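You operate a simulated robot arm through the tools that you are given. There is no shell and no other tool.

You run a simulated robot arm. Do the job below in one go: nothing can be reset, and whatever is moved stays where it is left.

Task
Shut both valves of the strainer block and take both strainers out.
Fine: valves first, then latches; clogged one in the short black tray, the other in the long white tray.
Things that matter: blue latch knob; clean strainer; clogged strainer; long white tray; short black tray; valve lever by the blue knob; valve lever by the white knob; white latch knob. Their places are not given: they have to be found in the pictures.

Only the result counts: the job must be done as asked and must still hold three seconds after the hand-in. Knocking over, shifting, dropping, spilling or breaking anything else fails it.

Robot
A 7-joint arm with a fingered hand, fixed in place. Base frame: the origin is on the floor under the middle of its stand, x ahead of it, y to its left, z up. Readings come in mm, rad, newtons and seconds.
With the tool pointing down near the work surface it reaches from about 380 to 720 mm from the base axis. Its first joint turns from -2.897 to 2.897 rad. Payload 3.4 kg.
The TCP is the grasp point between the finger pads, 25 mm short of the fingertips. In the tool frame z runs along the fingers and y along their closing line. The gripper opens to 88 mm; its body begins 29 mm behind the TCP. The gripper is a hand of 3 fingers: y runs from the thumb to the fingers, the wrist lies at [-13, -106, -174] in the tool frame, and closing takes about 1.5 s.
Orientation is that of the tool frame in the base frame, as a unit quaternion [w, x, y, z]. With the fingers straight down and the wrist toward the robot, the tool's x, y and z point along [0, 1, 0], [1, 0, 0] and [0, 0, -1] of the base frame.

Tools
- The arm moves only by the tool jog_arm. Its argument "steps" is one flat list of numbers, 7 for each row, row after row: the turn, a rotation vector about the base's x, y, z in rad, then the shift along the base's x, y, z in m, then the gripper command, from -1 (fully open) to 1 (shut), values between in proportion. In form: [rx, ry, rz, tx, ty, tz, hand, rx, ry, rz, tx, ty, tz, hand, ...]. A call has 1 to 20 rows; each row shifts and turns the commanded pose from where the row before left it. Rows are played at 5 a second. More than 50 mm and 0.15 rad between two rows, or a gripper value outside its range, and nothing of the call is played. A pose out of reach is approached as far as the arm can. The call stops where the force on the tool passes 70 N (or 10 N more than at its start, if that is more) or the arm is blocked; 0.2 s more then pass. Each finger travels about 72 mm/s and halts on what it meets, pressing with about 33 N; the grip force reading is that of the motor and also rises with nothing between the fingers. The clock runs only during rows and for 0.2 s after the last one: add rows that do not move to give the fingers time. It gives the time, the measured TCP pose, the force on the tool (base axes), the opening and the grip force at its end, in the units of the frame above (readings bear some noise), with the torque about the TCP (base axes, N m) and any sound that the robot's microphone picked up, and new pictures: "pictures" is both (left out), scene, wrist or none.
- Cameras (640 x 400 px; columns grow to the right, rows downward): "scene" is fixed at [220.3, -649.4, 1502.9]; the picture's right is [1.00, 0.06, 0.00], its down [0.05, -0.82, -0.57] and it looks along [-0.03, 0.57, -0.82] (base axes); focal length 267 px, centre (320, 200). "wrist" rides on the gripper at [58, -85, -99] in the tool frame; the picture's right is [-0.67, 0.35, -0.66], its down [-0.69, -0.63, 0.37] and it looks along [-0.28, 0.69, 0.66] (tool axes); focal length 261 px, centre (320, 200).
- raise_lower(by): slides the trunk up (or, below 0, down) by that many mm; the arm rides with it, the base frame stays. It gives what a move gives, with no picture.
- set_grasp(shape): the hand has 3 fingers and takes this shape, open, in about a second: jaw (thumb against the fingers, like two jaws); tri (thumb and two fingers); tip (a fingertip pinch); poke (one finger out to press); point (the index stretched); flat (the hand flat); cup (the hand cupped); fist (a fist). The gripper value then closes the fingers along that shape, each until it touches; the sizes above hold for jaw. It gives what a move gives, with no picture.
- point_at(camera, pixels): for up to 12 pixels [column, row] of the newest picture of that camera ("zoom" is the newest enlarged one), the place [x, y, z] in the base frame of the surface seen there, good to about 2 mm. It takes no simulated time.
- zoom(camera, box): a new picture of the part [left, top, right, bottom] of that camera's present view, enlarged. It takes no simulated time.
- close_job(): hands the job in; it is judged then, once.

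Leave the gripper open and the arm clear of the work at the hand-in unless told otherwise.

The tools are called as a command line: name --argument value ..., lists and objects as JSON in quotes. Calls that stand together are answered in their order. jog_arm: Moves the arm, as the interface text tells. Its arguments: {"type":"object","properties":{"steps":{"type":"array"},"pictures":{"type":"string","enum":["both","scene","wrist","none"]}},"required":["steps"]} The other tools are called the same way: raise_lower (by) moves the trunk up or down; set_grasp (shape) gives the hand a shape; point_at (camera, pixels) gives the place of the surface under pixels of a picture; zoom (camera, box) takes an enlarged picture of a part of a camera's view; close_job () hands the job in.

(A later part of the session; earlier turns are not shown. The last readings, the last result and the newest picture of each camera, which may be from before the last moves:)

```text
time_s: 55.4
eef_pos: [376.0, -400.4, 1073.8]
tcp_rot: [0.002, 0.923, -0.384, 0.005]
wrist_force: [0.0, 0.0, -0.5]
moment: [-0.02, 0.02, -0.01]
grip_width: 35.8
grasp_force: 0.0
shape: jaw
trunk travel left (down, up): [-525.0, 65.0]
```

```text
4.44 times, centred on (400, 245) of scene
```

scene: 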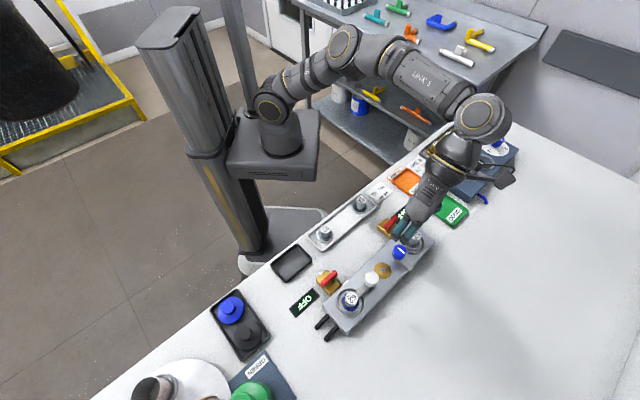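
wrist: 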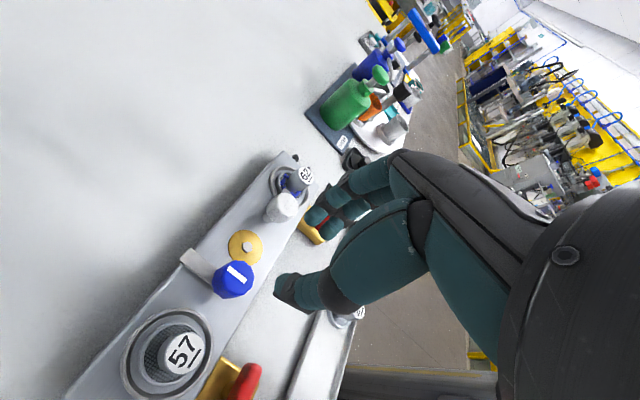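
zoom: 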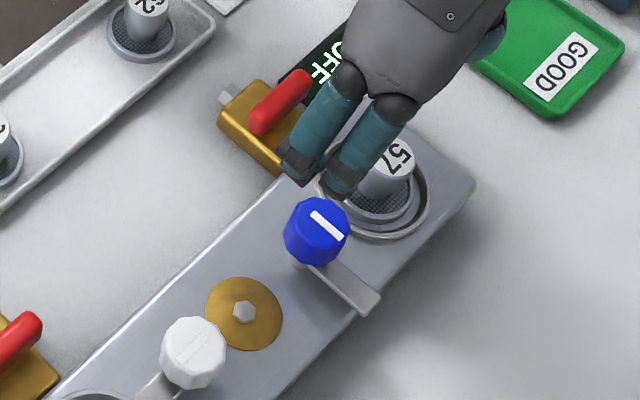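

The blue latch is open. Next I'll go above the white knob at (315, −462), turning back to yaw −45°.

jog_arm --steps '[0, 0, 0.1428, -0.0055, -0.0056, 0, -0.136, 0, 0, 0.1428, -0.0055, -0.0056, 0, -0.136, 0, 0, 0.1428, -0.0055, -0.0056, 0, -0.136, 0, 0, 0.1428, -0.0055, -0.0056, 0, -0.136, 0, 0, 0.1428, -0.0055, -0.0056, 0, -0.136, 0, 0, 0.1428, -0.0055, -0.0056, 0, -0.136, 0, 0, 0.1428, -0.0055, -0.0056, 0, -0.136, 0, 0, 0.1428, -0.0055, -0.0056, 0, -0.136, 0, 0, 0.1428, -0.0055, -0.0056, 0, -0.136, 0, 0, 0.1428, -0.0055, -0.0056, 0, -0.136, 0, 0, 0.1428, -0.0055, -0.0056, 0, -0.136, 0, 0, 0, 0, 0, -0.02, -0.136, 0, 0, 0, 0, 0, 0, -0.136]'

zoom --camera "wrist" --box '[180, 170, 380, 330]'

```text
time_s: 58.2
eef_pos: [316.2, -461.7, 1052.4]
tcp_rot: [-0.002, 0.924, 0.382, 0.005]
wrist_force: [-0.3, 1.2, 0.3]
moment: [0.02, 0.0, 0.01]
grip_width: 49.7
grasp_force: 0.0
shape: jaw
trunk travel left (down, up): [-525.0, 65.0]
```

scene: 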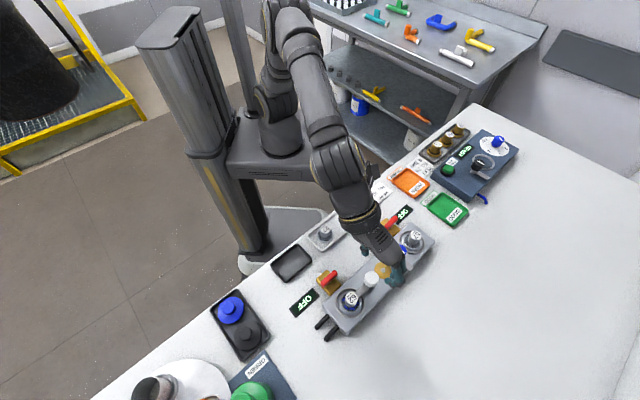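
wrist: 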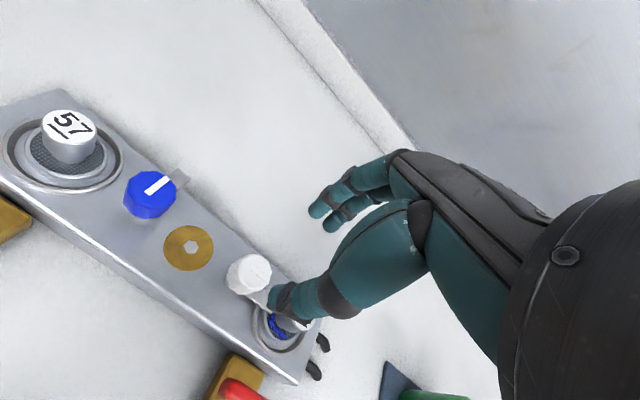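

```text
2.50 times, centred on (280, 250) of wrist
```

zoom: 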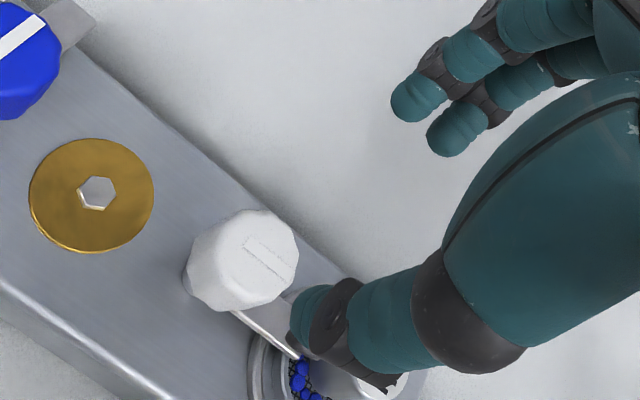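

The white knob appears in the same relative place as the blue one did. I'll descend to z≈975 around it.

jog_arm --steps '[0, 0, 0, -0.0007, 0, -0.04, -0.136, 0, 0, 0, 0, 0, -0.02, -0.136, 0, 0, 0, 0, 0, -0.017, -0.136, 0, 0, 0, 0, 0, 0, -0.136, 0, 0, 0, 0, 0, 0, -0.136]'

zoom --camera "wrist" --box '[200, 150, 400, 310]'

zoom --camera "scene" --box '[310, 230, 430, 330]'

```text
time_s: 59.4
eef_pos: [314.6, -462.1, 976.8]
tcp_rot: [-0.002, 0.924, 0.382, 0.005]
wrist_force: [-0.2, -0.3, 0.0]
moment: [0.01, 0.0, -0.01]
grip_width: 49.4
grasp_force: 0.0
shape: jaw
trunk travel left (down, up): [-525.0, 65.0]
```

scene: 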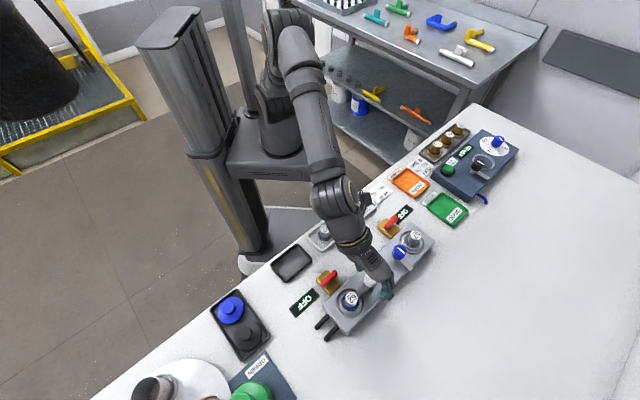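
wrist: 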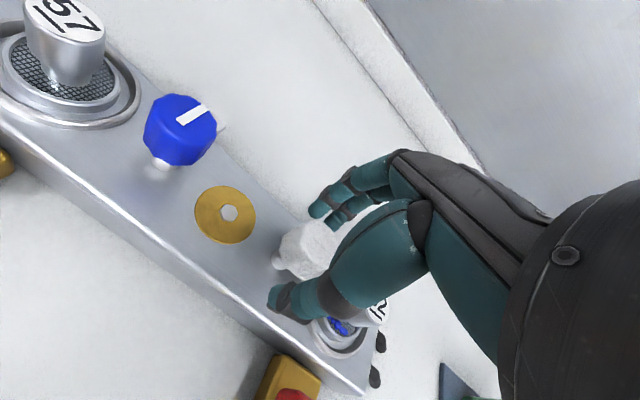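

```text
2.50 times, centred on (300, 230) of wrist
```

zoom: 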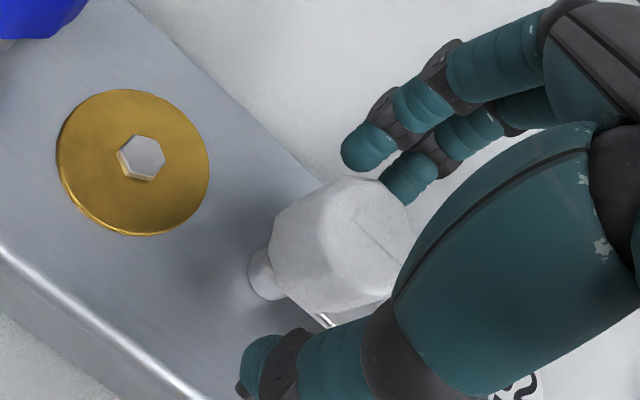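

```text
4.00 times, centred on (370, 280) of scene
```

zoom: 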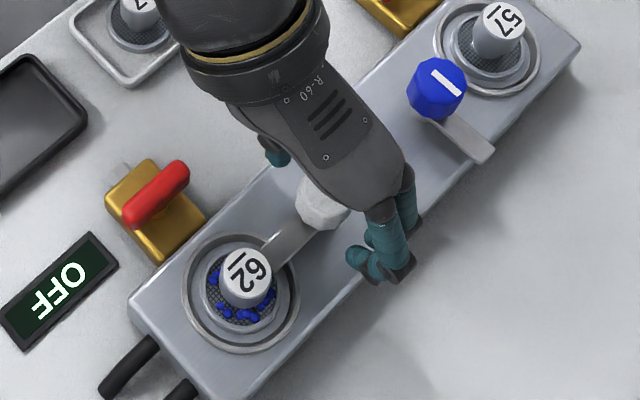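

Positioned well. I'll lower 2 mm, close on the knob, and test 0.24 rad clockwise; the arm is visible in the scene view.

jog_arm --steps '[0, 0, 0, 0, 0, -0.002, 0.3, 0, 0, 0, 0, 0, 0, 1, 0, 0, 0, 0, 0, 0, 1, 0, 0, 0, 0, 0, 0, 1, 0, 0, -0.06, 0, 0, 0, 1, 0, 0, -0.06, 0, 0, 0, 1, 0, 0, -0.06, 0, 0, 0, 1, 0, 0, -0.06, 0, 0, 0, 1, 0, 0, 0, 0, 0, 0, 1]'

zoom --camera "scene" --box '[310, 230, 430, 330]'

```text
time_s: 61.4
eef_pos: [315.1, -461.8, 974.5]
tcp_rot: [-0.003, 0.963, 0.27, 0.005]
wrist_force: [5.4, 4.2, -7.1]
moment: [0.08, -0.18, 0.12]
grip_width: 20.1
grasp_force: 33.2
shape: jaw
trunk travel left (down, up): [-525.0, 65.0]
```

scene: 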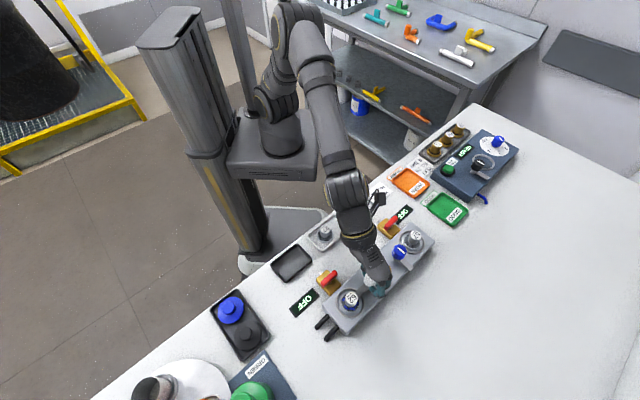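
wrist: 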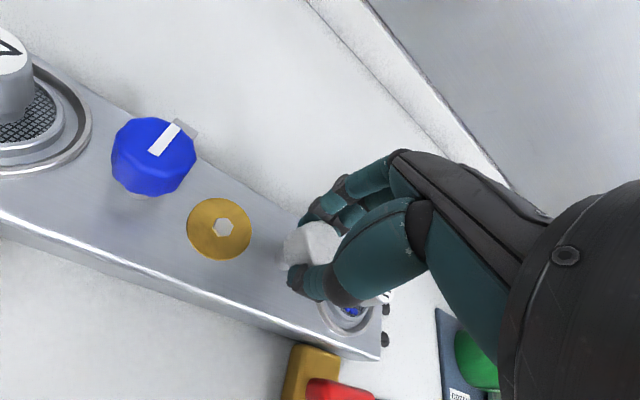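

```text
4.00 times, centred on (370, 280) of scene
```

zoom: 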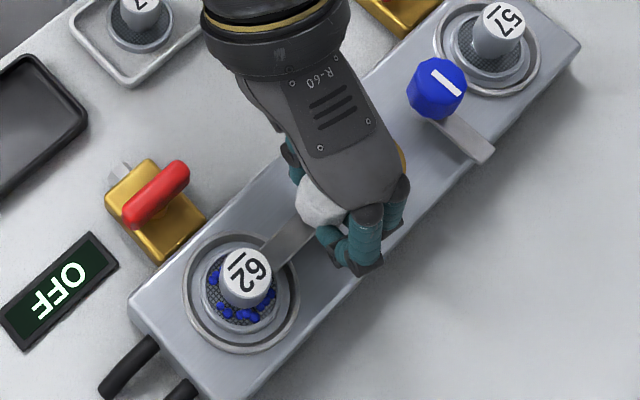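

The latch arm hasn't moved and the torque rose to 0.12, so clockwise is blocked here. I'll go back and turn counter-clockwise instead.

jog_arm --steps '[0, 0, 0.06, 0, 0, 0, 1, 0, 0, 0.06, 0, 0, 0, 1, 0, 0, 0.06, 0, 0, 0, 1, 0, 0, 0.06, 0, 0, 0, 1, 0, 0, 0.06, 0, 0, 0, 1, 0, 0, 0.06, 0, 0, 0, 1, 0, 0, 0.06, 0, 0, 0, 1, 0, 0, 0.06, 0, 0, 0, 1, 0, 0, 0.06, 0, 0, 0, 1, 0, 0, 0, 0, 0, 0, 1]'

zoom --camera "scene" --box '[310, 230, 430, 330]'

```text
time_s: 63.6
eef_pos: [314.5, -461.9, 974.5]
tcp_rot: [-0.003, 0.856, 0.517, 0.005]
wrist_force: [-0.7, 2.0, -6.0]
moment: [-0.03, -0.04, -0.05]
grip_width: 20.1
grasp_force: 32.3
shape: jaw
trunk travel left (down, up): [-525.0, 65.0]
```

scene: 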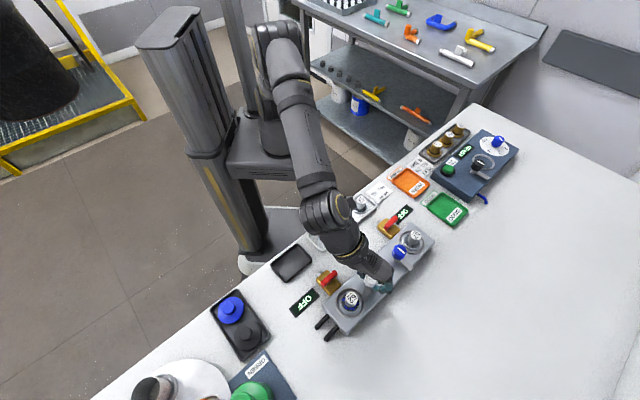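
wrist: 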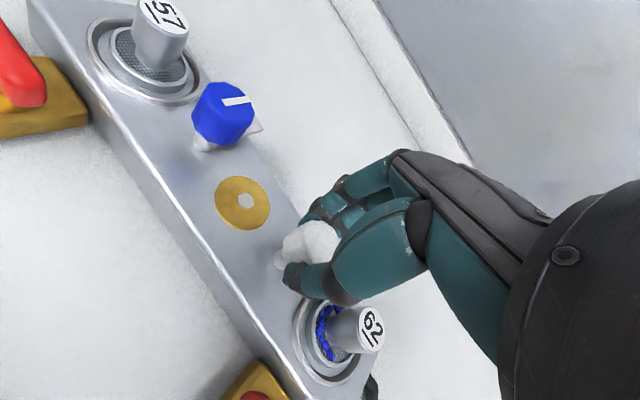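

```text
4.00 times, centred on (370, 280) of scene
```

zoom: 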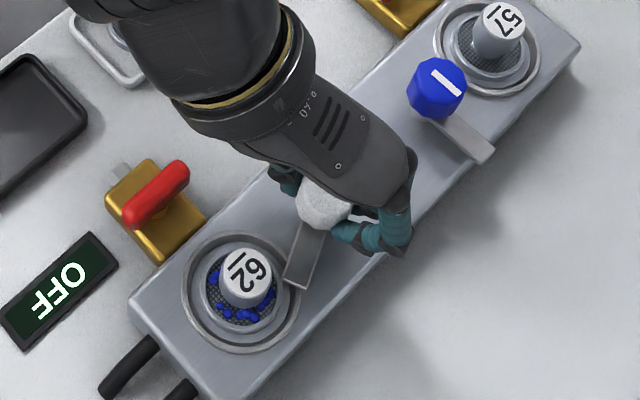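

The latch arm is swinging counter-clockwise off strainer 62. I'll continue about 1.05 rad that way.

jog_arm --steps '[0, 0, 0.07, 0, 0, 0, 1, 0, 0, 0.07, 0, 0, 0, 1, 0, 0, 0.07, 0, 0, 0, 1, 0, 0, 0.07, 0, 0, 0, 1, 0, 0, 0.07, 0, 0, 0, 1, 0, 0, 0.07, 0, 0, 0, 1, 0, 0, 0.07, 0, 0, 0, 1, 0, 0, 0.07, 0, 0, 0, 1, 0, 0, 0.07, 0, 0, 0, 1, 0, 0, 0.07, 0, 0, 0, 1, 0, 0, 0.07, 0, 0, 0, 1, 0, 0, 0.07, 0, 0, 0, 1, 0, 0, 0.07, 0, 0, 0, 1, 0, 0, 0.07, 0, 0, 0, 1, 0, 0, 0, 0, 0, 0, 1]'

zoom --camera "scene" --box '[310, 230, 430, 330]'

```text
time_s: 66.8
eef_pos: [315.0, -463.4, 974.5]
tcp_rot: [-0.006, 0.513, 0.858, 0.003]
wrist_force: [-4.8, -2.0, -8.2]
moment: [0.01, 0.05, 0.0]
grip_width: 20.0
grasp_force: 33.1
shape: jaw
trunk travel left (down, up): [-525.0, 65.0]
```

scene: 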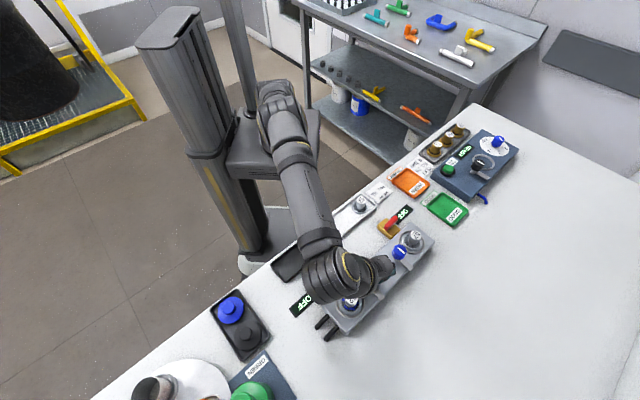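
wrist: 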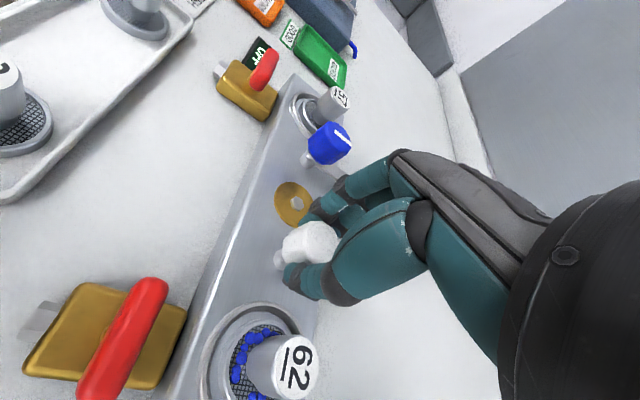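

```text
4.00 times, centred on (370, 280) of scene
```

zoom: 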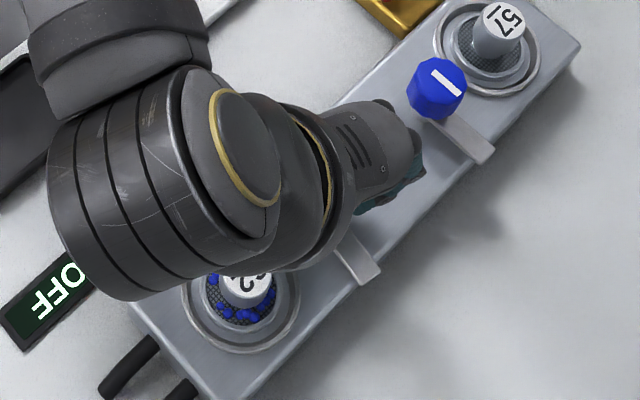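

The white latch arm now points across the block, clear of strainer 62. I'll open to 36 mm and rise straight up.

jog_arm --steps '[0, 0, 0, 0, 0, 0, 0.18, 0, 0, 0, 0, 0, 0, 0.18, 0, 0, 0, 0, 0, 0.02, 0.18, 0, 0, 0, 0, 0, 0.04, 0.18, 0, 0, 0, 0, 0, 0.04, 0.18, 0, 0, 0, 0, 0, 0, 0.18]'

zoom --camera "scene" --box '[310, 230, 430, 330]'

```text
time_s: 68.2
eef_pos: [308.4, -450.6, 1075.9]
tcp_rot: [-0.006, 0.513, 0.859, 0.002]
wrist_force: [0.0, -0.4, 0.6]
moment: [-0.01, 0.02, -0.01]
grip_width: 35.9
grasp_force: 0.1
shape: jaw
out of reach, approached as far as the arm can: row 5
trunk travel left (down, up): [-525.0, 65.0]
```

scene: 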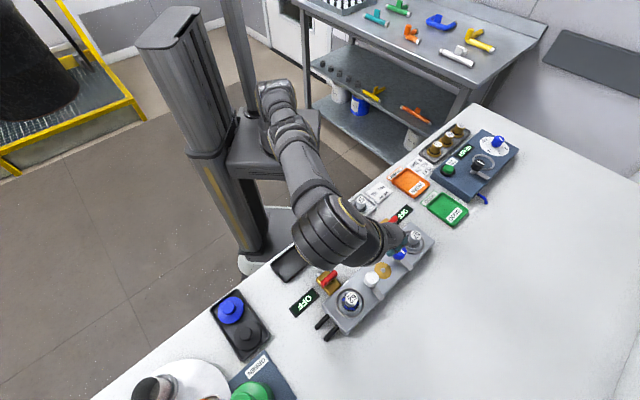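
wrist: 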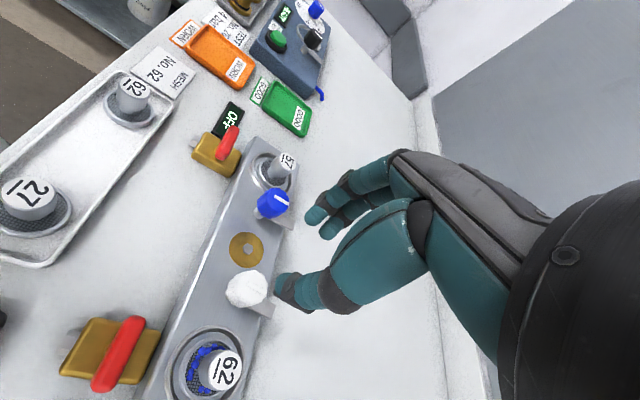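

```text
4.00 times, centred on (370, 280) of scene
```

zoom: 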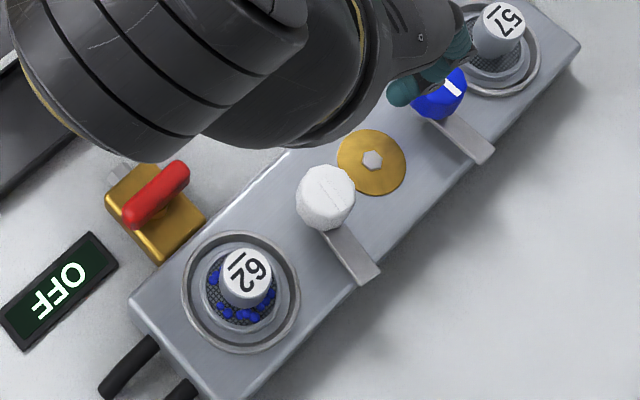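

Both latch arms are swung clear. Now to strainer 62 (clogged): handle top near (274, −502, 968). I'll move above it, turning back to yaw −45°.

jog_arm --steps '[0, 0, -0.142, 0, 0, 0, 0, 0, 0, -0.142, -0.0043, -0.0064, 0, 0, 0, 0, -0.142, -0.0043, -0.0064, 0, 0, 0, 0, -0.142, -0.0043, -0.0064, 0, 0, 0, 0, -0.142, -0.0043, -0.0064, 0, 0, 0, 0, -0.142, -0.0043, -0.0064, 0, 0, 0, 0, -0.142, -0.0043, -0.0064, 0, 0, 0, 0, -0.142, -0.0043, -0.0064, 0, 0, 0, 0, -0.142, -0.004, -0.0064, 0, 0, 0, 0, 0, 0, 0, -0.02, 0, 0, 0, 0, 0, 0, 0, 0]'

zoom --camera "wrist" --box '[160, 170, 380, 350]'

zoom --camera "scene" --box '[260, 220, 380, 330]'

```text
time_s: 70.6
eef_pos: [296.4, -576.8, 1086.7]
tcp_rot: [-0.004, 0.924, 0.383, 0.005]
wrist_force: [-0.8, 0.7, -0.2]
moment: [0.01, 0.01, -0.02]
grip_width: 43.6
grasp_force: 0.0
shape: jaw
out of reach, approached as far as the arm can: row 1, 2, 3, 4, 5, 6, 7, 8, 9, 10
trunk travel left (down, up): [-525.0, 65.0]
```

scene: 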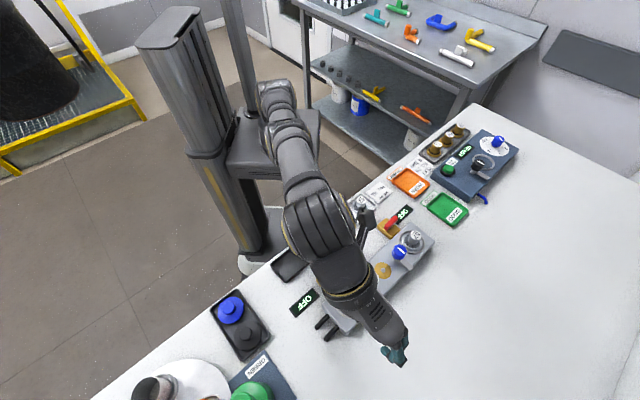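
wrist: 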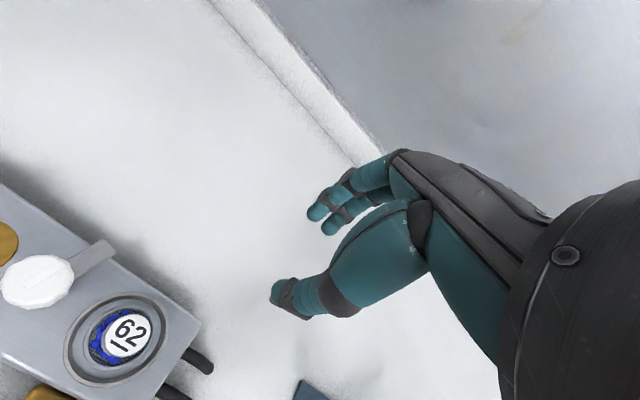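

```text
2.22 times, centred on (270, 260) of wrist
```

zoom: 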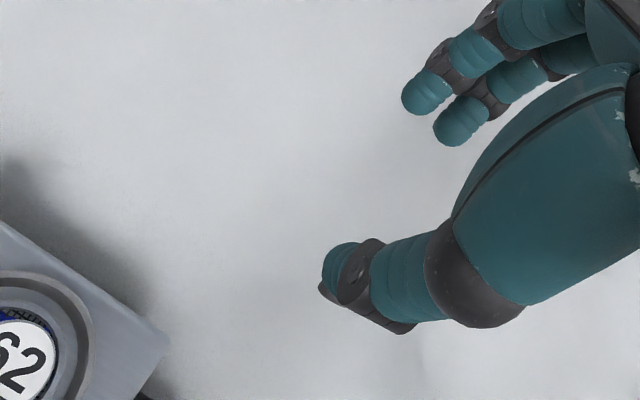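

```text
3.64 times, centred on (320, 275) of scene
```

zoom: 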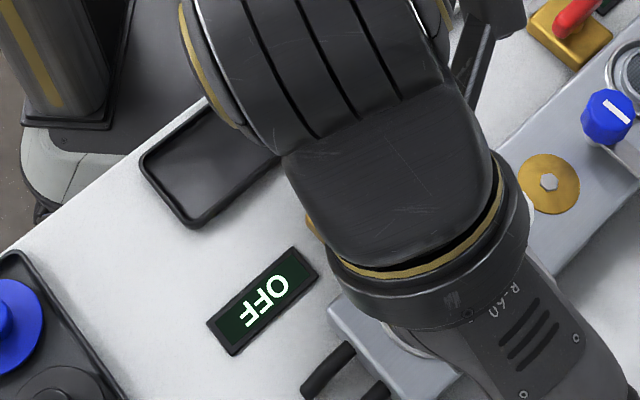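

The arm got into an awkward posture and drifted outward (nothing touched). I'll ease back toward the strainer in small rows at this height and check reachability.

jog_arm --steps '[0, 0, 0, -0.004, 0.015, 0, 0, 0, 0, 0, -0.004, 0.015, 0, 0, 0, 0, 0, -0.004, 0.015, 0, 0, 0, 0, 0, -0.004, 0.015, 0, 0, 0, 0, 0, -0.004, 0.015, 0, 0, 0, 0, 0, 0, 0, 0, 0]'

```text
time_s: 72.0
eef_pos: [295.1, -569.9, 1099.7]
tcp_rot: [-0.003, 0.924, 0.382, 0.004]
wrist_force: [0.8, -0.8, 0.1]
moment: [0.02, 0.0, -0.02]
grip_width: 43.6
grasp_force: 0.0
shape: jaw
out of reach, approached as far as the arm can: row 1, 2, 3, 4, 5
trunk travel left (down, up): [-525.0, 65.0]
```

scene: 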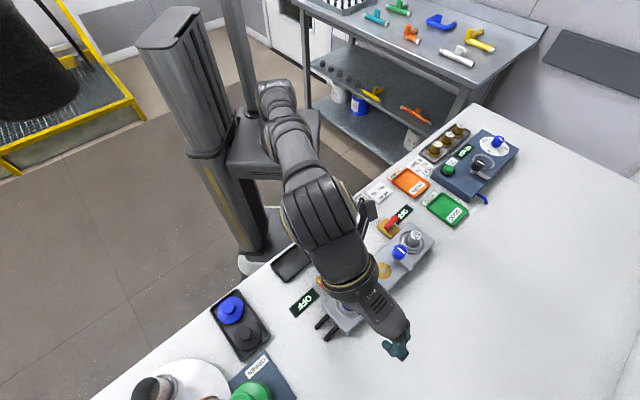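
wrist: 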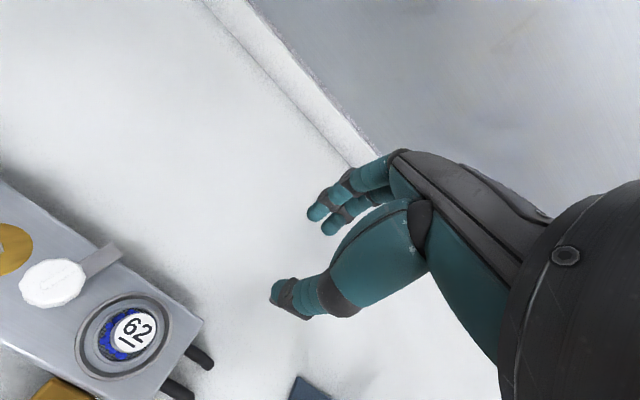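

Still pinned at a joint limit. I'll test lowering 60 mm here (open table below, block top is at 930) to see whether that frees the arm.

jog_arm --steps '[0, 0, 0, 0, 0, -0.02, 0, 0, 0, 0, 0, 0, -0.02, 0, 0, 0, 0, 0, 0, -0.02, 0, 0, 0, 0, 0, 0, 0, 0]' --pictures "scene"

```text
time_s: 73.0
eef_pos: [300.3, -590.0, 1046.3]
tcp_rot: [-0.004, 0.924, 0.383, 0.006]
wrist_force: [-0.8, 1.3, 0.0]
moment: [0.0, -0.02, -0.01]
grip_width: 43.6
grasp_force: 0.1
shape: jaw
out of reach, approached as far as the arm can: row 1, 2, 3
trunk travel left (down, up): [-525.0, 65.0]
```

scene: 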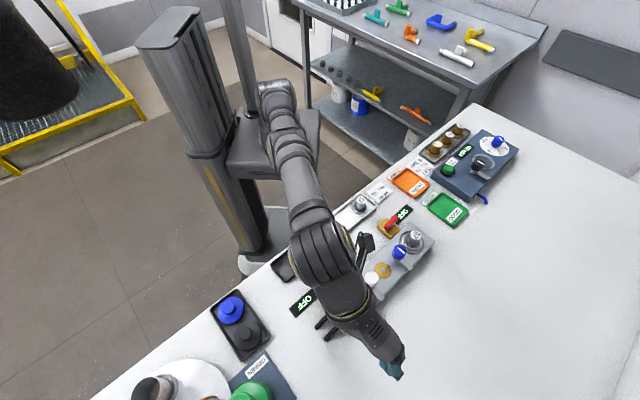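

That confirms a joint limit surface. I'll try turning back counter-clockwise in place to free it.

jog_arm --steps '[0, 0, 0.1, 0, 0, 0.01, 0, 0, 0, 0.1, 0, 0, 0.01, 0, 0, 0, 0.1, 0, 0, 0.01, 0, 0, 0, 0, 0, 0, 0, 0]' --pictures "scene"

```text
time_s: 74.0
eef_pos: [292.7, -560.9, 1065.1]
tcp_rot: [-0.003, 0.856, 0.518, 0.005]
wrist_force: [0.3, 0.8, -0.4]
moment: [0.0, 0.01, 0.0]
grip_width: 43.6
grasp_force: 0.1
shape: jaw
out of reach, approached as far as the arm can: row 1, 2, 3
trunk travel left (down, up): [-525.0, 65.0]
```

scene: 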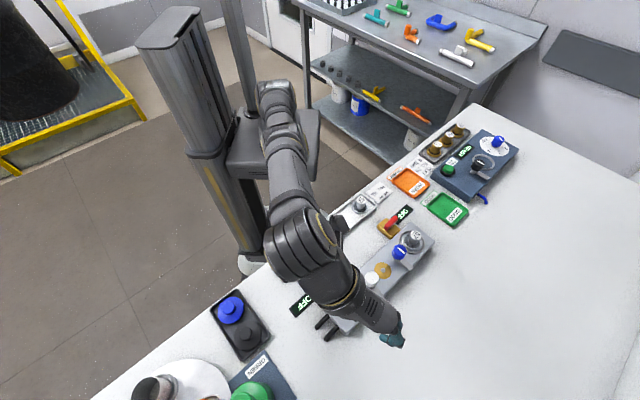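

Turning counter-clockwise lets the arm come back in. I'll continue that way, returning toward the earlier good pose (315, −463), where the turn had worked.

jog_arm --steps '[0, 0, 0.1, 0.002, 0.01, 0, 0, 0, 0, 0.1, 0.002, 0.01, 0, 0, 0, 0, 0.1, 0.002, 0.01, 0, 0, 0, 0, 0.1, 0.002, 0.01, 0, 0, 0, 0, 0.1, 0.002, 0.01, 0, 0, 0, 0, 0.1, 0.002, 0.01, 0, 0, 0, 0, 0.1, 0.002, 0.01, 0, 0, 0, 0, 0.1, 0.002, 0.01, 0, 0, 0, 0, 0.1, 0.002, 0.01, 0, 0, 0, 0, 0, 0, 0, 0, 0]' --pictures "scene"

```text
time_s: 76.2
eef_pos: [308.8, -465.8, 1062.0]
tcp_rot: [-0.005, 0.546, 0.838, 0.002]
wrist_force: [0.1, -0.3, 0.8]
moment: [0.0, -0.01, 0.01]
grip_width: 43.5
grasp_force: 0.0
shape: jaw
out of reach, approached as far as the arm can: row 6, 9
trunk travel left (down, up): [-525.0, 65.0]
```

scene: 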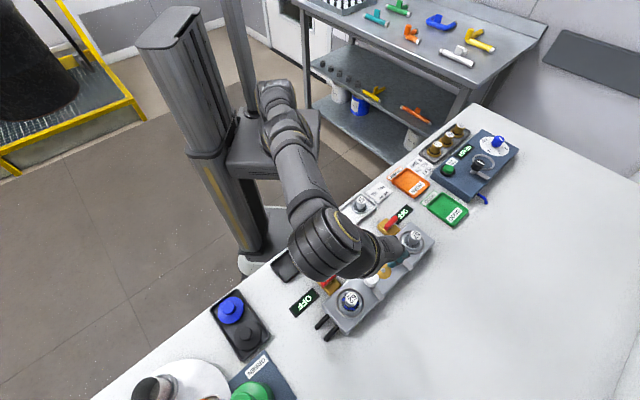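

Back near (309, −466). I'll lower to z≈1016 (tips ~991, above the 974 knob tops), where the turn worked before, and then test turning clockwise.

jog_arm --steps '[0, 0, 0, 0.003, 0.001, -0.023, 0, 0, 0, 0, 0.003, 0.001, -0.023, 0, 0, 0, -0.07, 0, 0, 0, 0, 0, 0, -0.07, 0, 0, 0, 0, 0, 0, -0.07, 0, 0, 0, 0, 0, 0, 0, 0, 0, 0, 0]' --pictures "scene"

```text
time_s: 77.6
eef_pos: [322.8, -492.8, 1022.9]
tcp_rot: [-0.004, 0.631, 0.776, 0.004]
wrist_force: [0.2, 0.0, -0.1]
moment: [0.01, 0.01, -0.04]
grip_width: 43.4
grasp_force: 0.1
shape: jaw
out of reach, approached as far as the arm can: row 1, 2, 3, 4, 5
trunk travel left (down, up): [-525.0, 65.0]
```

scene: 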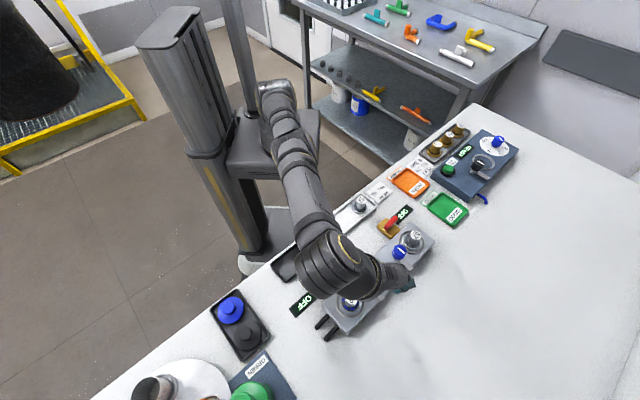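

Still pinned. I'll measure the arm's own links in the scene picture to understand its posture: base (262,165), upper parts (275,95), (290,150), forearm (305,195), wrist block (330,262).

point_at --camera "scene" --pixels '[[250, 160], [270, 90], [280, 110], [290, 135], [296, 160], [308, 200], [318, 225], [325, 260], [345, 250], [360, 278], [385, 275], [400, 283]]'

zoom --camera "scene" --box '[220, 60, 430, 320]'

```text
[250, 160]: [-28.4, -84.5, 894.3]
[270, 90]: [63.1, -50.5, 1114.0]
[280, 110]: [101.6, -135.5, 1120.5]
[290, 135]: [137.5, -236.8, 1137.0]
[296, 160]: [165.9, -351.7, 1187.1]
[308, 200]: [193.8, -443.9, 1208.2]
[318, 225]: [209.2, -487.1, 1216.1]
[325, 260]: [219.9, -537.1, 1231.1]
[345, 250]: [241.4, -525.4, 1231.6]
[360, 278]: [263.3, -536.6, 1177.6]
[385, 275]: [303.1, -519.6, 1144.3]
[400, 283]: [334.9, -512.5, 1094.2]
```

```text
1.54 times, centred on (325, 190) of scene
```

zoom: 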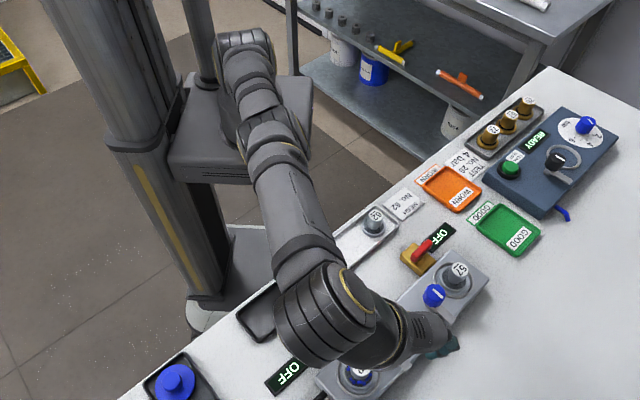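

The measurements show the wrist has stayed at a constant ~577 mm from a shoulder at z≈1073: the elbow is fully straight (a stretched-arm lock). I'll pull the hand straight back along the shoulder line to bend the elbow, with the tips staying above z≈985.

jog_arm --steps '[0, 0, 0, -0.019, 0.044, -0.009, 0, 0, 0, 0, -0.019, 0.044, 0.0, 0, 0, 0, 0, 0, 0, 0, 0]' --pictures "scene"

```text
time_s: 78.4
eef_pos: [318.7, -491.7, 1034.3]
tcp_rot: [-0.004, 0.63, 0.776, 0.004]
wrist_force: [0.7, -0.2, 0.7]
moment: [0.03, 0.01, 0.01]
grip_width: 44.0
grasp_force: 0.0
shape: jaw
out of reach, approached as far as the arm can: row 1, 2
trunk travel left (down, up): [-525.0, 65.0]
```

scene: 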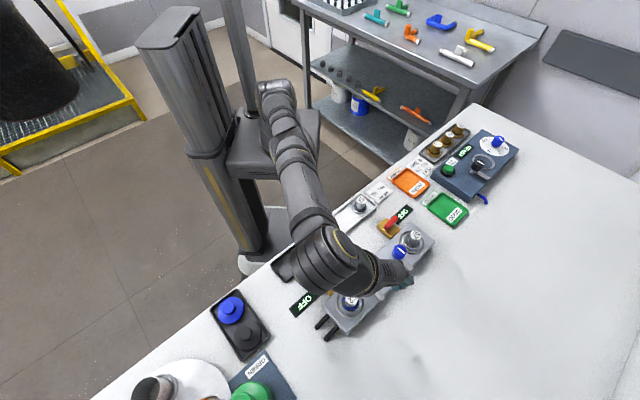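

Still pinned. I'll measure a few more points near the shoulder and elbow to see which joint is at its limit.

zoom --camera "scene" --box '[220, 60, 360, 220]'

point_at --camera "scene" --pixels '[[275, 80], [262, 92], [290, 88], [265, 115], [275, 130], [262, 135], [300, 125], [282, 145], [310, 150], [285, 170], [250, 150], [300, 180]]'

```text
2.50 times, centred on (290, 140) of scene
```

zoom: 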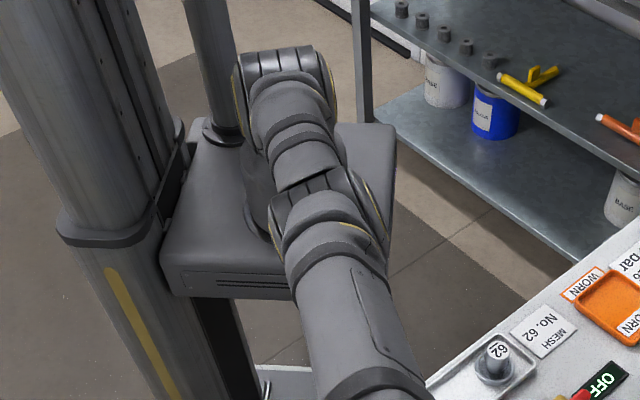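

```text
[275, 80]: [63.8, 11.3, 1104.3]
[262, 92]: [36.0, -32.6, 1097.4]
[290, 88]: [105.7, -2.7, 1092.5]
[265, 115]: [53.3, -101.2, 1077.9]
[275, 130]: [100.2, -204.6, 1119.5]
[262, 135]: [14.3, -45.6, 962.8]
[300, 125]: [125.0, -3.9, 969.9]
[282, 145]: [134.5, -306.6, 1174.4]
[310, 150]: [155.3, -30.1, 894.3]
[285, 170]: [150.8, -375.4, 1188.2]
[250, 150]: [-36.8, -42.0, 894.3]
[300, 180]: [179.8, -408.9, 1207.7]
```

All the stuck poses have the wrist exactly 570 mm from the shoulder, with the elbow bent slightly downward past straight — a local trap. The way out is to stretch outward through straight, then droop the forearm so it bends the normal way. First I'll swing to yaw −45° over the empty table beyond the block, keeping the wrist on its sphere.

jog_arm --steps '[0, 0, -0.11, -0.002, -0.0111, 0, 0, 0, 0, -0.11, -0.002, -0.0111, 0, 0, 0, 0, -0.11, -0.002, -0.0111, 0, 0, 0, 0, -0.11, -0.002, -0.0111, 0, 0, 0, 0, -0.11, -0.002, -0.0111, 0, 0, 0, 0, -0.11, -0.002, -0.0111, 0, 0, 0, 0, -0.11, -0.002, -0.0111, 0, 0, 0, 0, -0.11, -0.002, -0.0111, 0, 0, 0, 0, -0.11, -0.002, -0.0111, 0, 0, 0, 0, 0, 0, 0, 0, 0]' --pictures "scene"

```text
time_s: 80.6
eef_pos: [301.1, -595.1, 1033.8]
tcp_rot: [-0.002, 0.924, 0.382, 0.005]
wrist_force: [-0.3, 0.2, 0.0]
moment: [0.0, 0.02, -0.04]
grip_width: 43.8
grasp_force: 0.0
shape: jaw
out of reach, approached as far as the arm can: row 2, 4
trunk travel left (down, up): [-525.0, 65.0]
```

scene: 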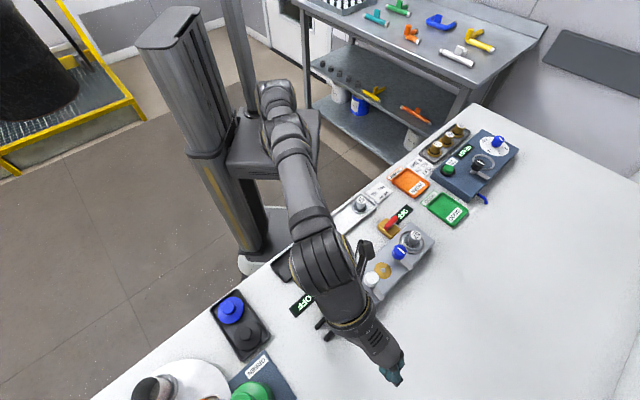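

That pose was reachable. Now I'll stretch outward, then droop down-and-out over the empty table (tips staying above ~940).

jog_arm --steps '[0, 0, 0, 0.003, -0.009, 0.003, 0, 0, 0, 0, 0.003, -0.009, 0.003, 0, 0, 0, 0, 0.003, -0.01, -0.018, 0, 0, 0, 0, 0.003, -0.01, -0.018, 0, 0, 0, 0, 0.003, -0.01, -0.018, 0, 0, 0, 0, 0, 0, 0, 0]' --pictures "scene"

```text
time_s: 82.0
eef_pos: [305.0, -608.2, 974.8]
tcp_rot: [-0.002, 0.924, 0.383, 0.005]
wrist_force: [-0.2, -0.4, -0.4]
moment: [0.02, 0.03, 0.01]
grip_width: 43.6
grasp_force: 0.0
shape: jaw
out of reach, approached as far as the arm can: row 1, 2, 3, 4, 5
trunk travel left (down, up): [-525.0, 65.0]
```

scene: 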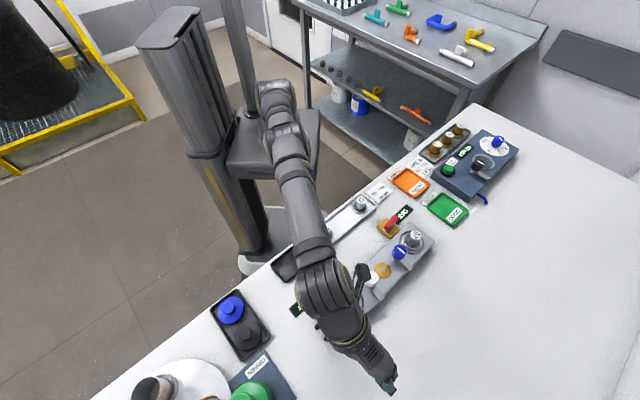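

Wrist is now at the outermost radius (573 mm). I'll test an inward pull of 30 mm at this height to see if the elbow now bends.

jog_arm --steps '[0, 0, 0, -0.0027, 0.0095, 0.001, 0, 0, 0, 0, -0.0027, 0.0095, 0.001, 0, 0, 0, 0, -0.0027, 0.0095, 0.001, 0, 0, 0, 0, 0, 0, 0, 0]' --pictures "none"

```text
time_s: 83.0
eef_pos: [297.6, -578.6, 979.2]
tcp_rot: [-0.001, 0.924, 0.382, 0.005]
wrist_force: [0.4, -0.3, 0.2]
moment: [-0.05, -0.02, 0.04]
grip_width: 43.6
grasp_force: 0.0
shape: jaw
trunk travel left (down, up): [-525.0, 65.0]
```

The arm is free again (wrist radius 543 mm). I'll rise and move in above strainer 62.

jog_arm --steps '[0, 0, 0, 0, 0.005, 0.025, 0, 0, 0, 0, -0.002, 0.01, 0.025, 0, 0, 0, 0, -0.007, 0.02, 0.015, 0, 0, 0, 0, -0.007, 0.02, 0.01, 0, 0, 0, 0, -0.007, 0.021, 0.005, 0, 0, 0, 0, 0, 0, 0, 0, 0, 0, 0, 0, 0, 0, 0]'

zoom --camera "wrist" --box '[160, 170, 380, 350]'

zoom --camera "scene" --box '[290, 200, 450, 330]'

```text
time_s: 84.6
eef_pos: [271.5, -502.3, 1059.2]
tcp_rot: [-0.002, 0.924, 0.383, 0.004]
wrist_force: [-0.4, 0.7, -0.4]
moment: [0.01, 0.02, 0.0]
grip_width: 43.7
grasp_force: 0.1
shape: jaw
trunk travel left (down, up): [-525.0, 65.0]
```

scene: 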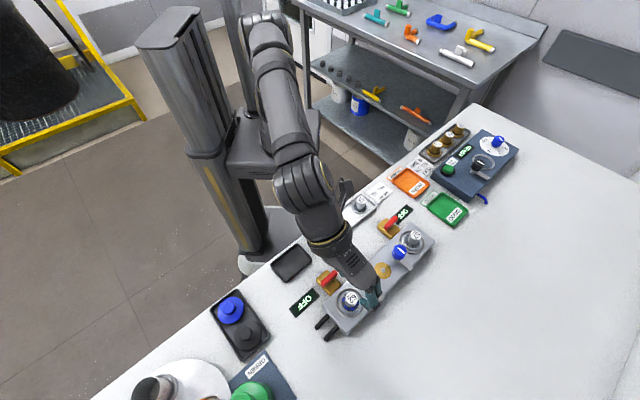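
wrist: 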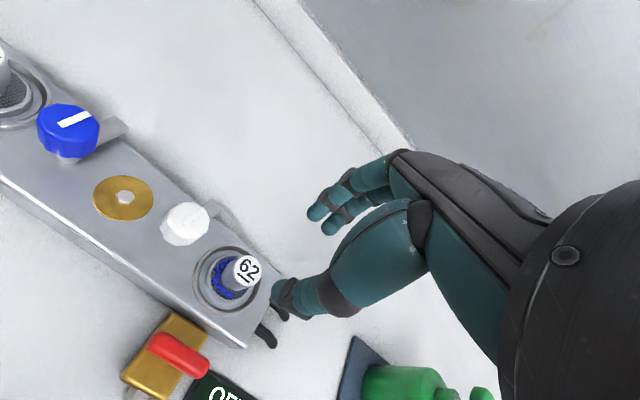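

```text
2.22 times, centred on (270, 260) of wrist
```

zoom: 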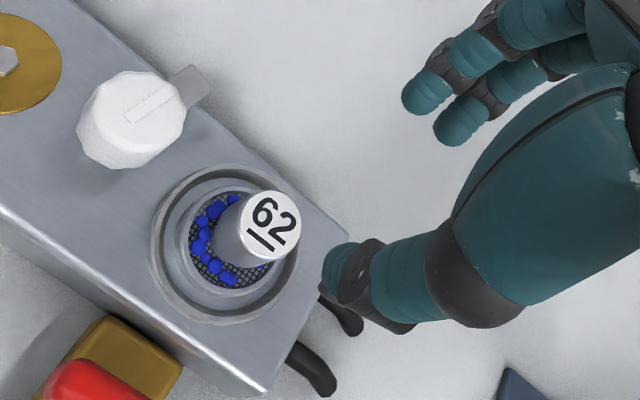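

```text
3.08 times, centred on (370, 265) of scene
```

zoom: 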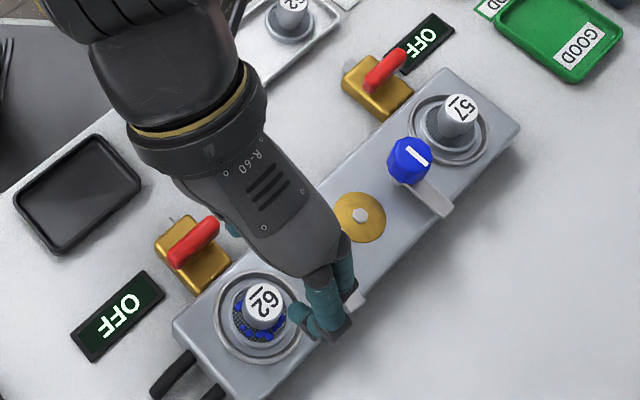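

Now I'll measure the strainer 62 handle and its disc in the wrist view: label centre ≈(242,270) and surrounding.

zoom --camera "wrist" --box '[190, 240, 290, 320]'

point_at --camera "wrist" --pixels '[[247, 270], [237, 270], [257, 272], [247, 258], [247, 281], [230, 292], [225, 270], [240, 295], [212, 268], [199, 275], [225, 300], [240, 252]]'

```text
5.00 times, centred on (240, 280) of wrist
```

zoom: 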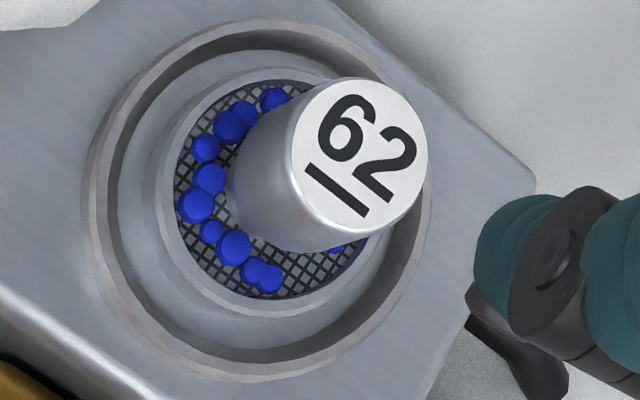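

```text
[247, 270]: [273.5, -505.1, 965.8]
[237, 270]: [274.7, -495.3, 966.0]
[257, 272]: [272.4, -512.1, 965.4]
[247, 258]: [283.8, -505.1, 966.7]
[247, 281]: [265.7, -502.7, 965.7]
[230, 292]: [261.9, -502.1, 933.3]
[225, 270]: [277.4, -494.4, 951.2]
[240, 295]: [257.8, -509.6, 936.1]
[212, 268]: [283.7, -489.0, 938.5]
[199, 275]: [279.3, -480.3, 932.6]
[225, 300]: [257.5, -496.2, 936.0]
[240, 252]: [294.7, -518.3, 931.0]
```

The handle centre is ≈(273.8, −503.7), top z≈966, radius ≈10 mm. I'll descend to z≈990 first with a slight correction and look.

jog_arm --steps '[0, 0, 0, 0.0016, -0.0012, -0.04, 0, 0, 0, 0, 0, 0, -0.03, 0, 0, 0, 0, 0, 0, 0, 0, 0, 0, 0, 0, 0, 0, 0]'

zoom --camera "wrist" --box '[200, 150, 400, 310]'

```text
time_s: 85.6
eef_pos: [276.1, -503.4, 987.6]
tcp_rot: [-0.002, 0.924, 0.382, 0.005]
wrist_force: [-0.4, 0.1, -0.4]
moment: [-0.01, 0.02, 0.01]
grip_width: 43.7
grasp_force: 0.1
shape: jaw
trunk travel left (down, up): [-525.0, 65.0]
```

scene: 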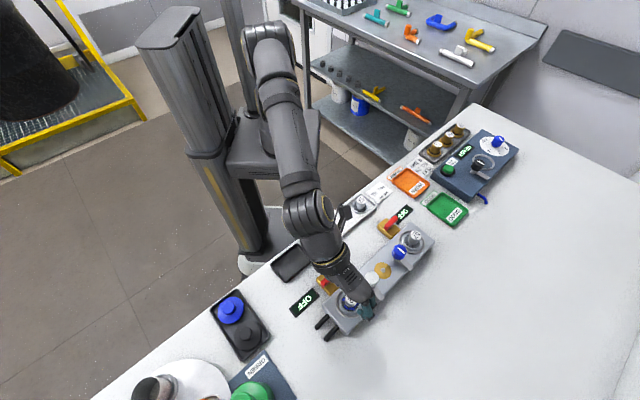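
wrist: 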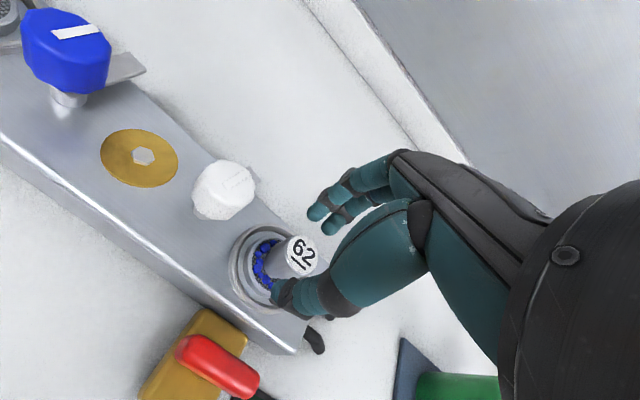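

```text
2.50 times, centred on (300, 230) of wrist
```

zoom: 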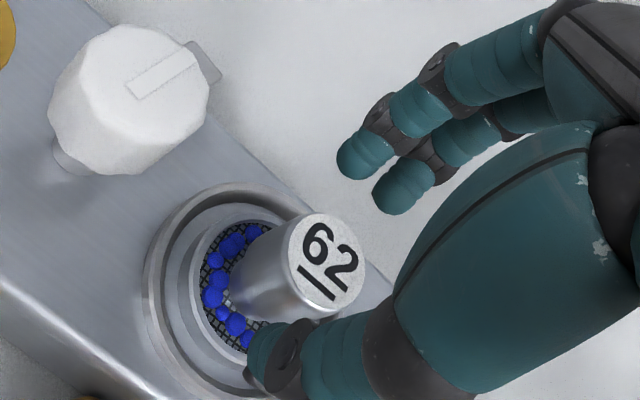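

The handle is nearly centred; a −1.8 mm x shift is needed. I'll lower to z≈967 (tips ~942, above the mesh and beads at ≤938).

jog_arm --steps '[0, 0, 0, -0.0018, -0.0002, -0.01, 0, 0, 0, 0, 0, 0, -0.01, 0, 0, 0, 0, 0, 0, 0, 0, 0, 0, 0, 0, 0, 0, 0]'

zoom --camera "wrist" --box '[220, 150, 380, 310]'

```text
time_s: 86.6
eef_pos: [273.9, -503.8, 968.9]
tcp_rot: [-0.002, 0.924, 0.382, 0.005]
wrist_force: [0.0, 0.9, 0.3]
moment: [0.02, -0.03, -0.01]
grip_width: 43.4
grasp_force: 0.0
shape: jaw
trunk travel left (down, up): [-525.0, 65.0]
```

scene: 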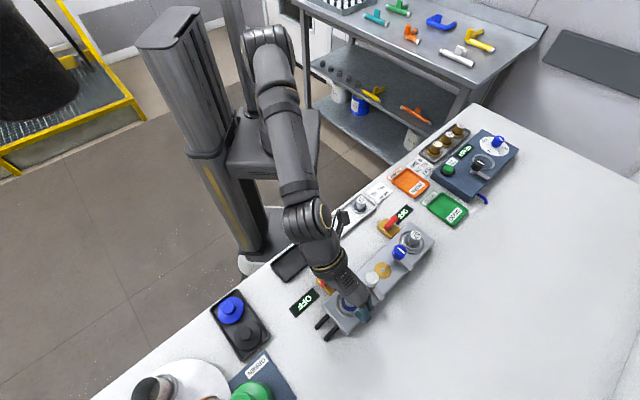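
wrist: 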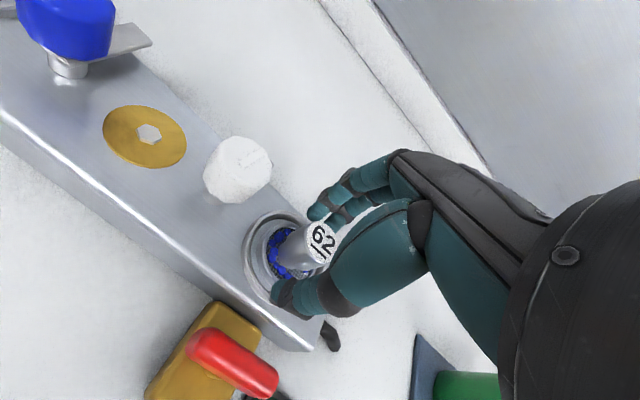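

```text
2.50 times, centred on (300, 230) of wrist
```

zoom: 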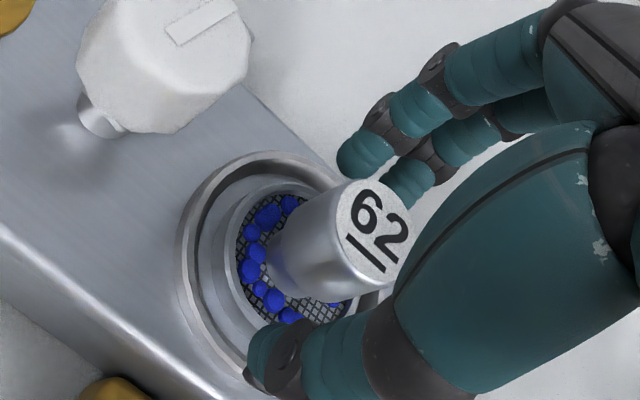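

Well centred. I'll close on the handle and wait, then check the grip.

jog_arm --steps '[0, 0, 0, 0, 0, -0.0015, 0.2, 0, 0, 0, 0, 0, 0, 0.6, 0, 0, 0, 0, 0, 0, 1, 0, 0, 0, 0, 0, 0, 1, 0, 0, 0, 0, 0, 0, 1, 0, 0, 0, 0, 0, 0, 1]'

zoom --camera "wrist" --box '[220, 150, 380, 310]'

```text
time_s: 88.0
eef_pos: [272.9, -503.7, 967.8]
tcp_rot: [-0.002, 0.924, 0.383, 0.004]
wrist_force: [-0.6, -0.3, -0.2]
moment: [-0.03, 0.02, 0.03]
grip_width: 17.6
grasp_force: 33.1
shape: jaw
trunk travel left (down, up): [-525.0, 65.0]
```

scene: 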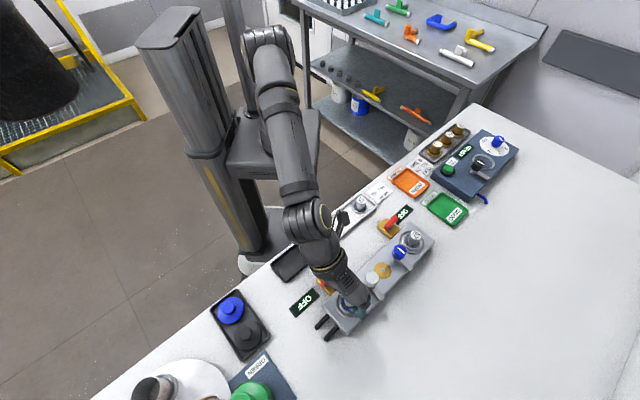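
wrist: 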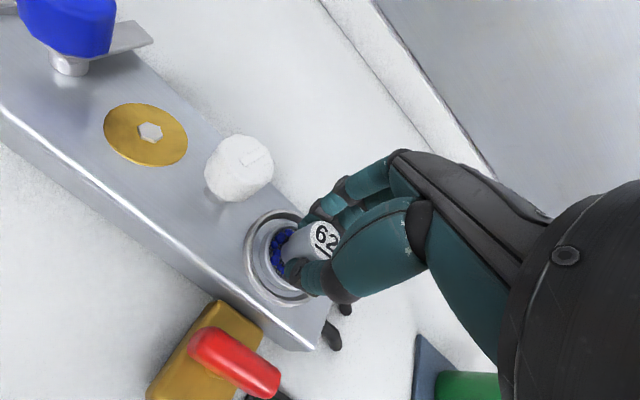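

```text
2.50 times, centred on (300, 230) of wrist
```

zoom: 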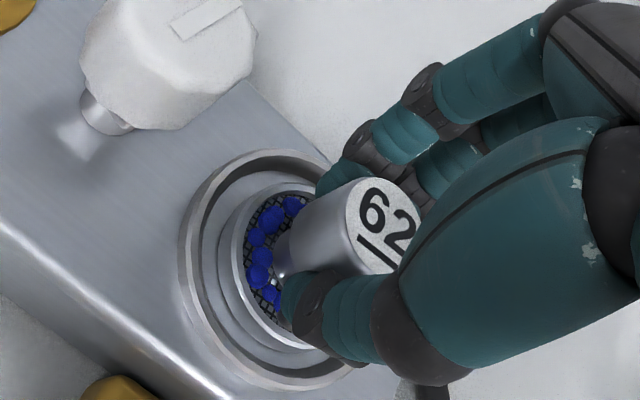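

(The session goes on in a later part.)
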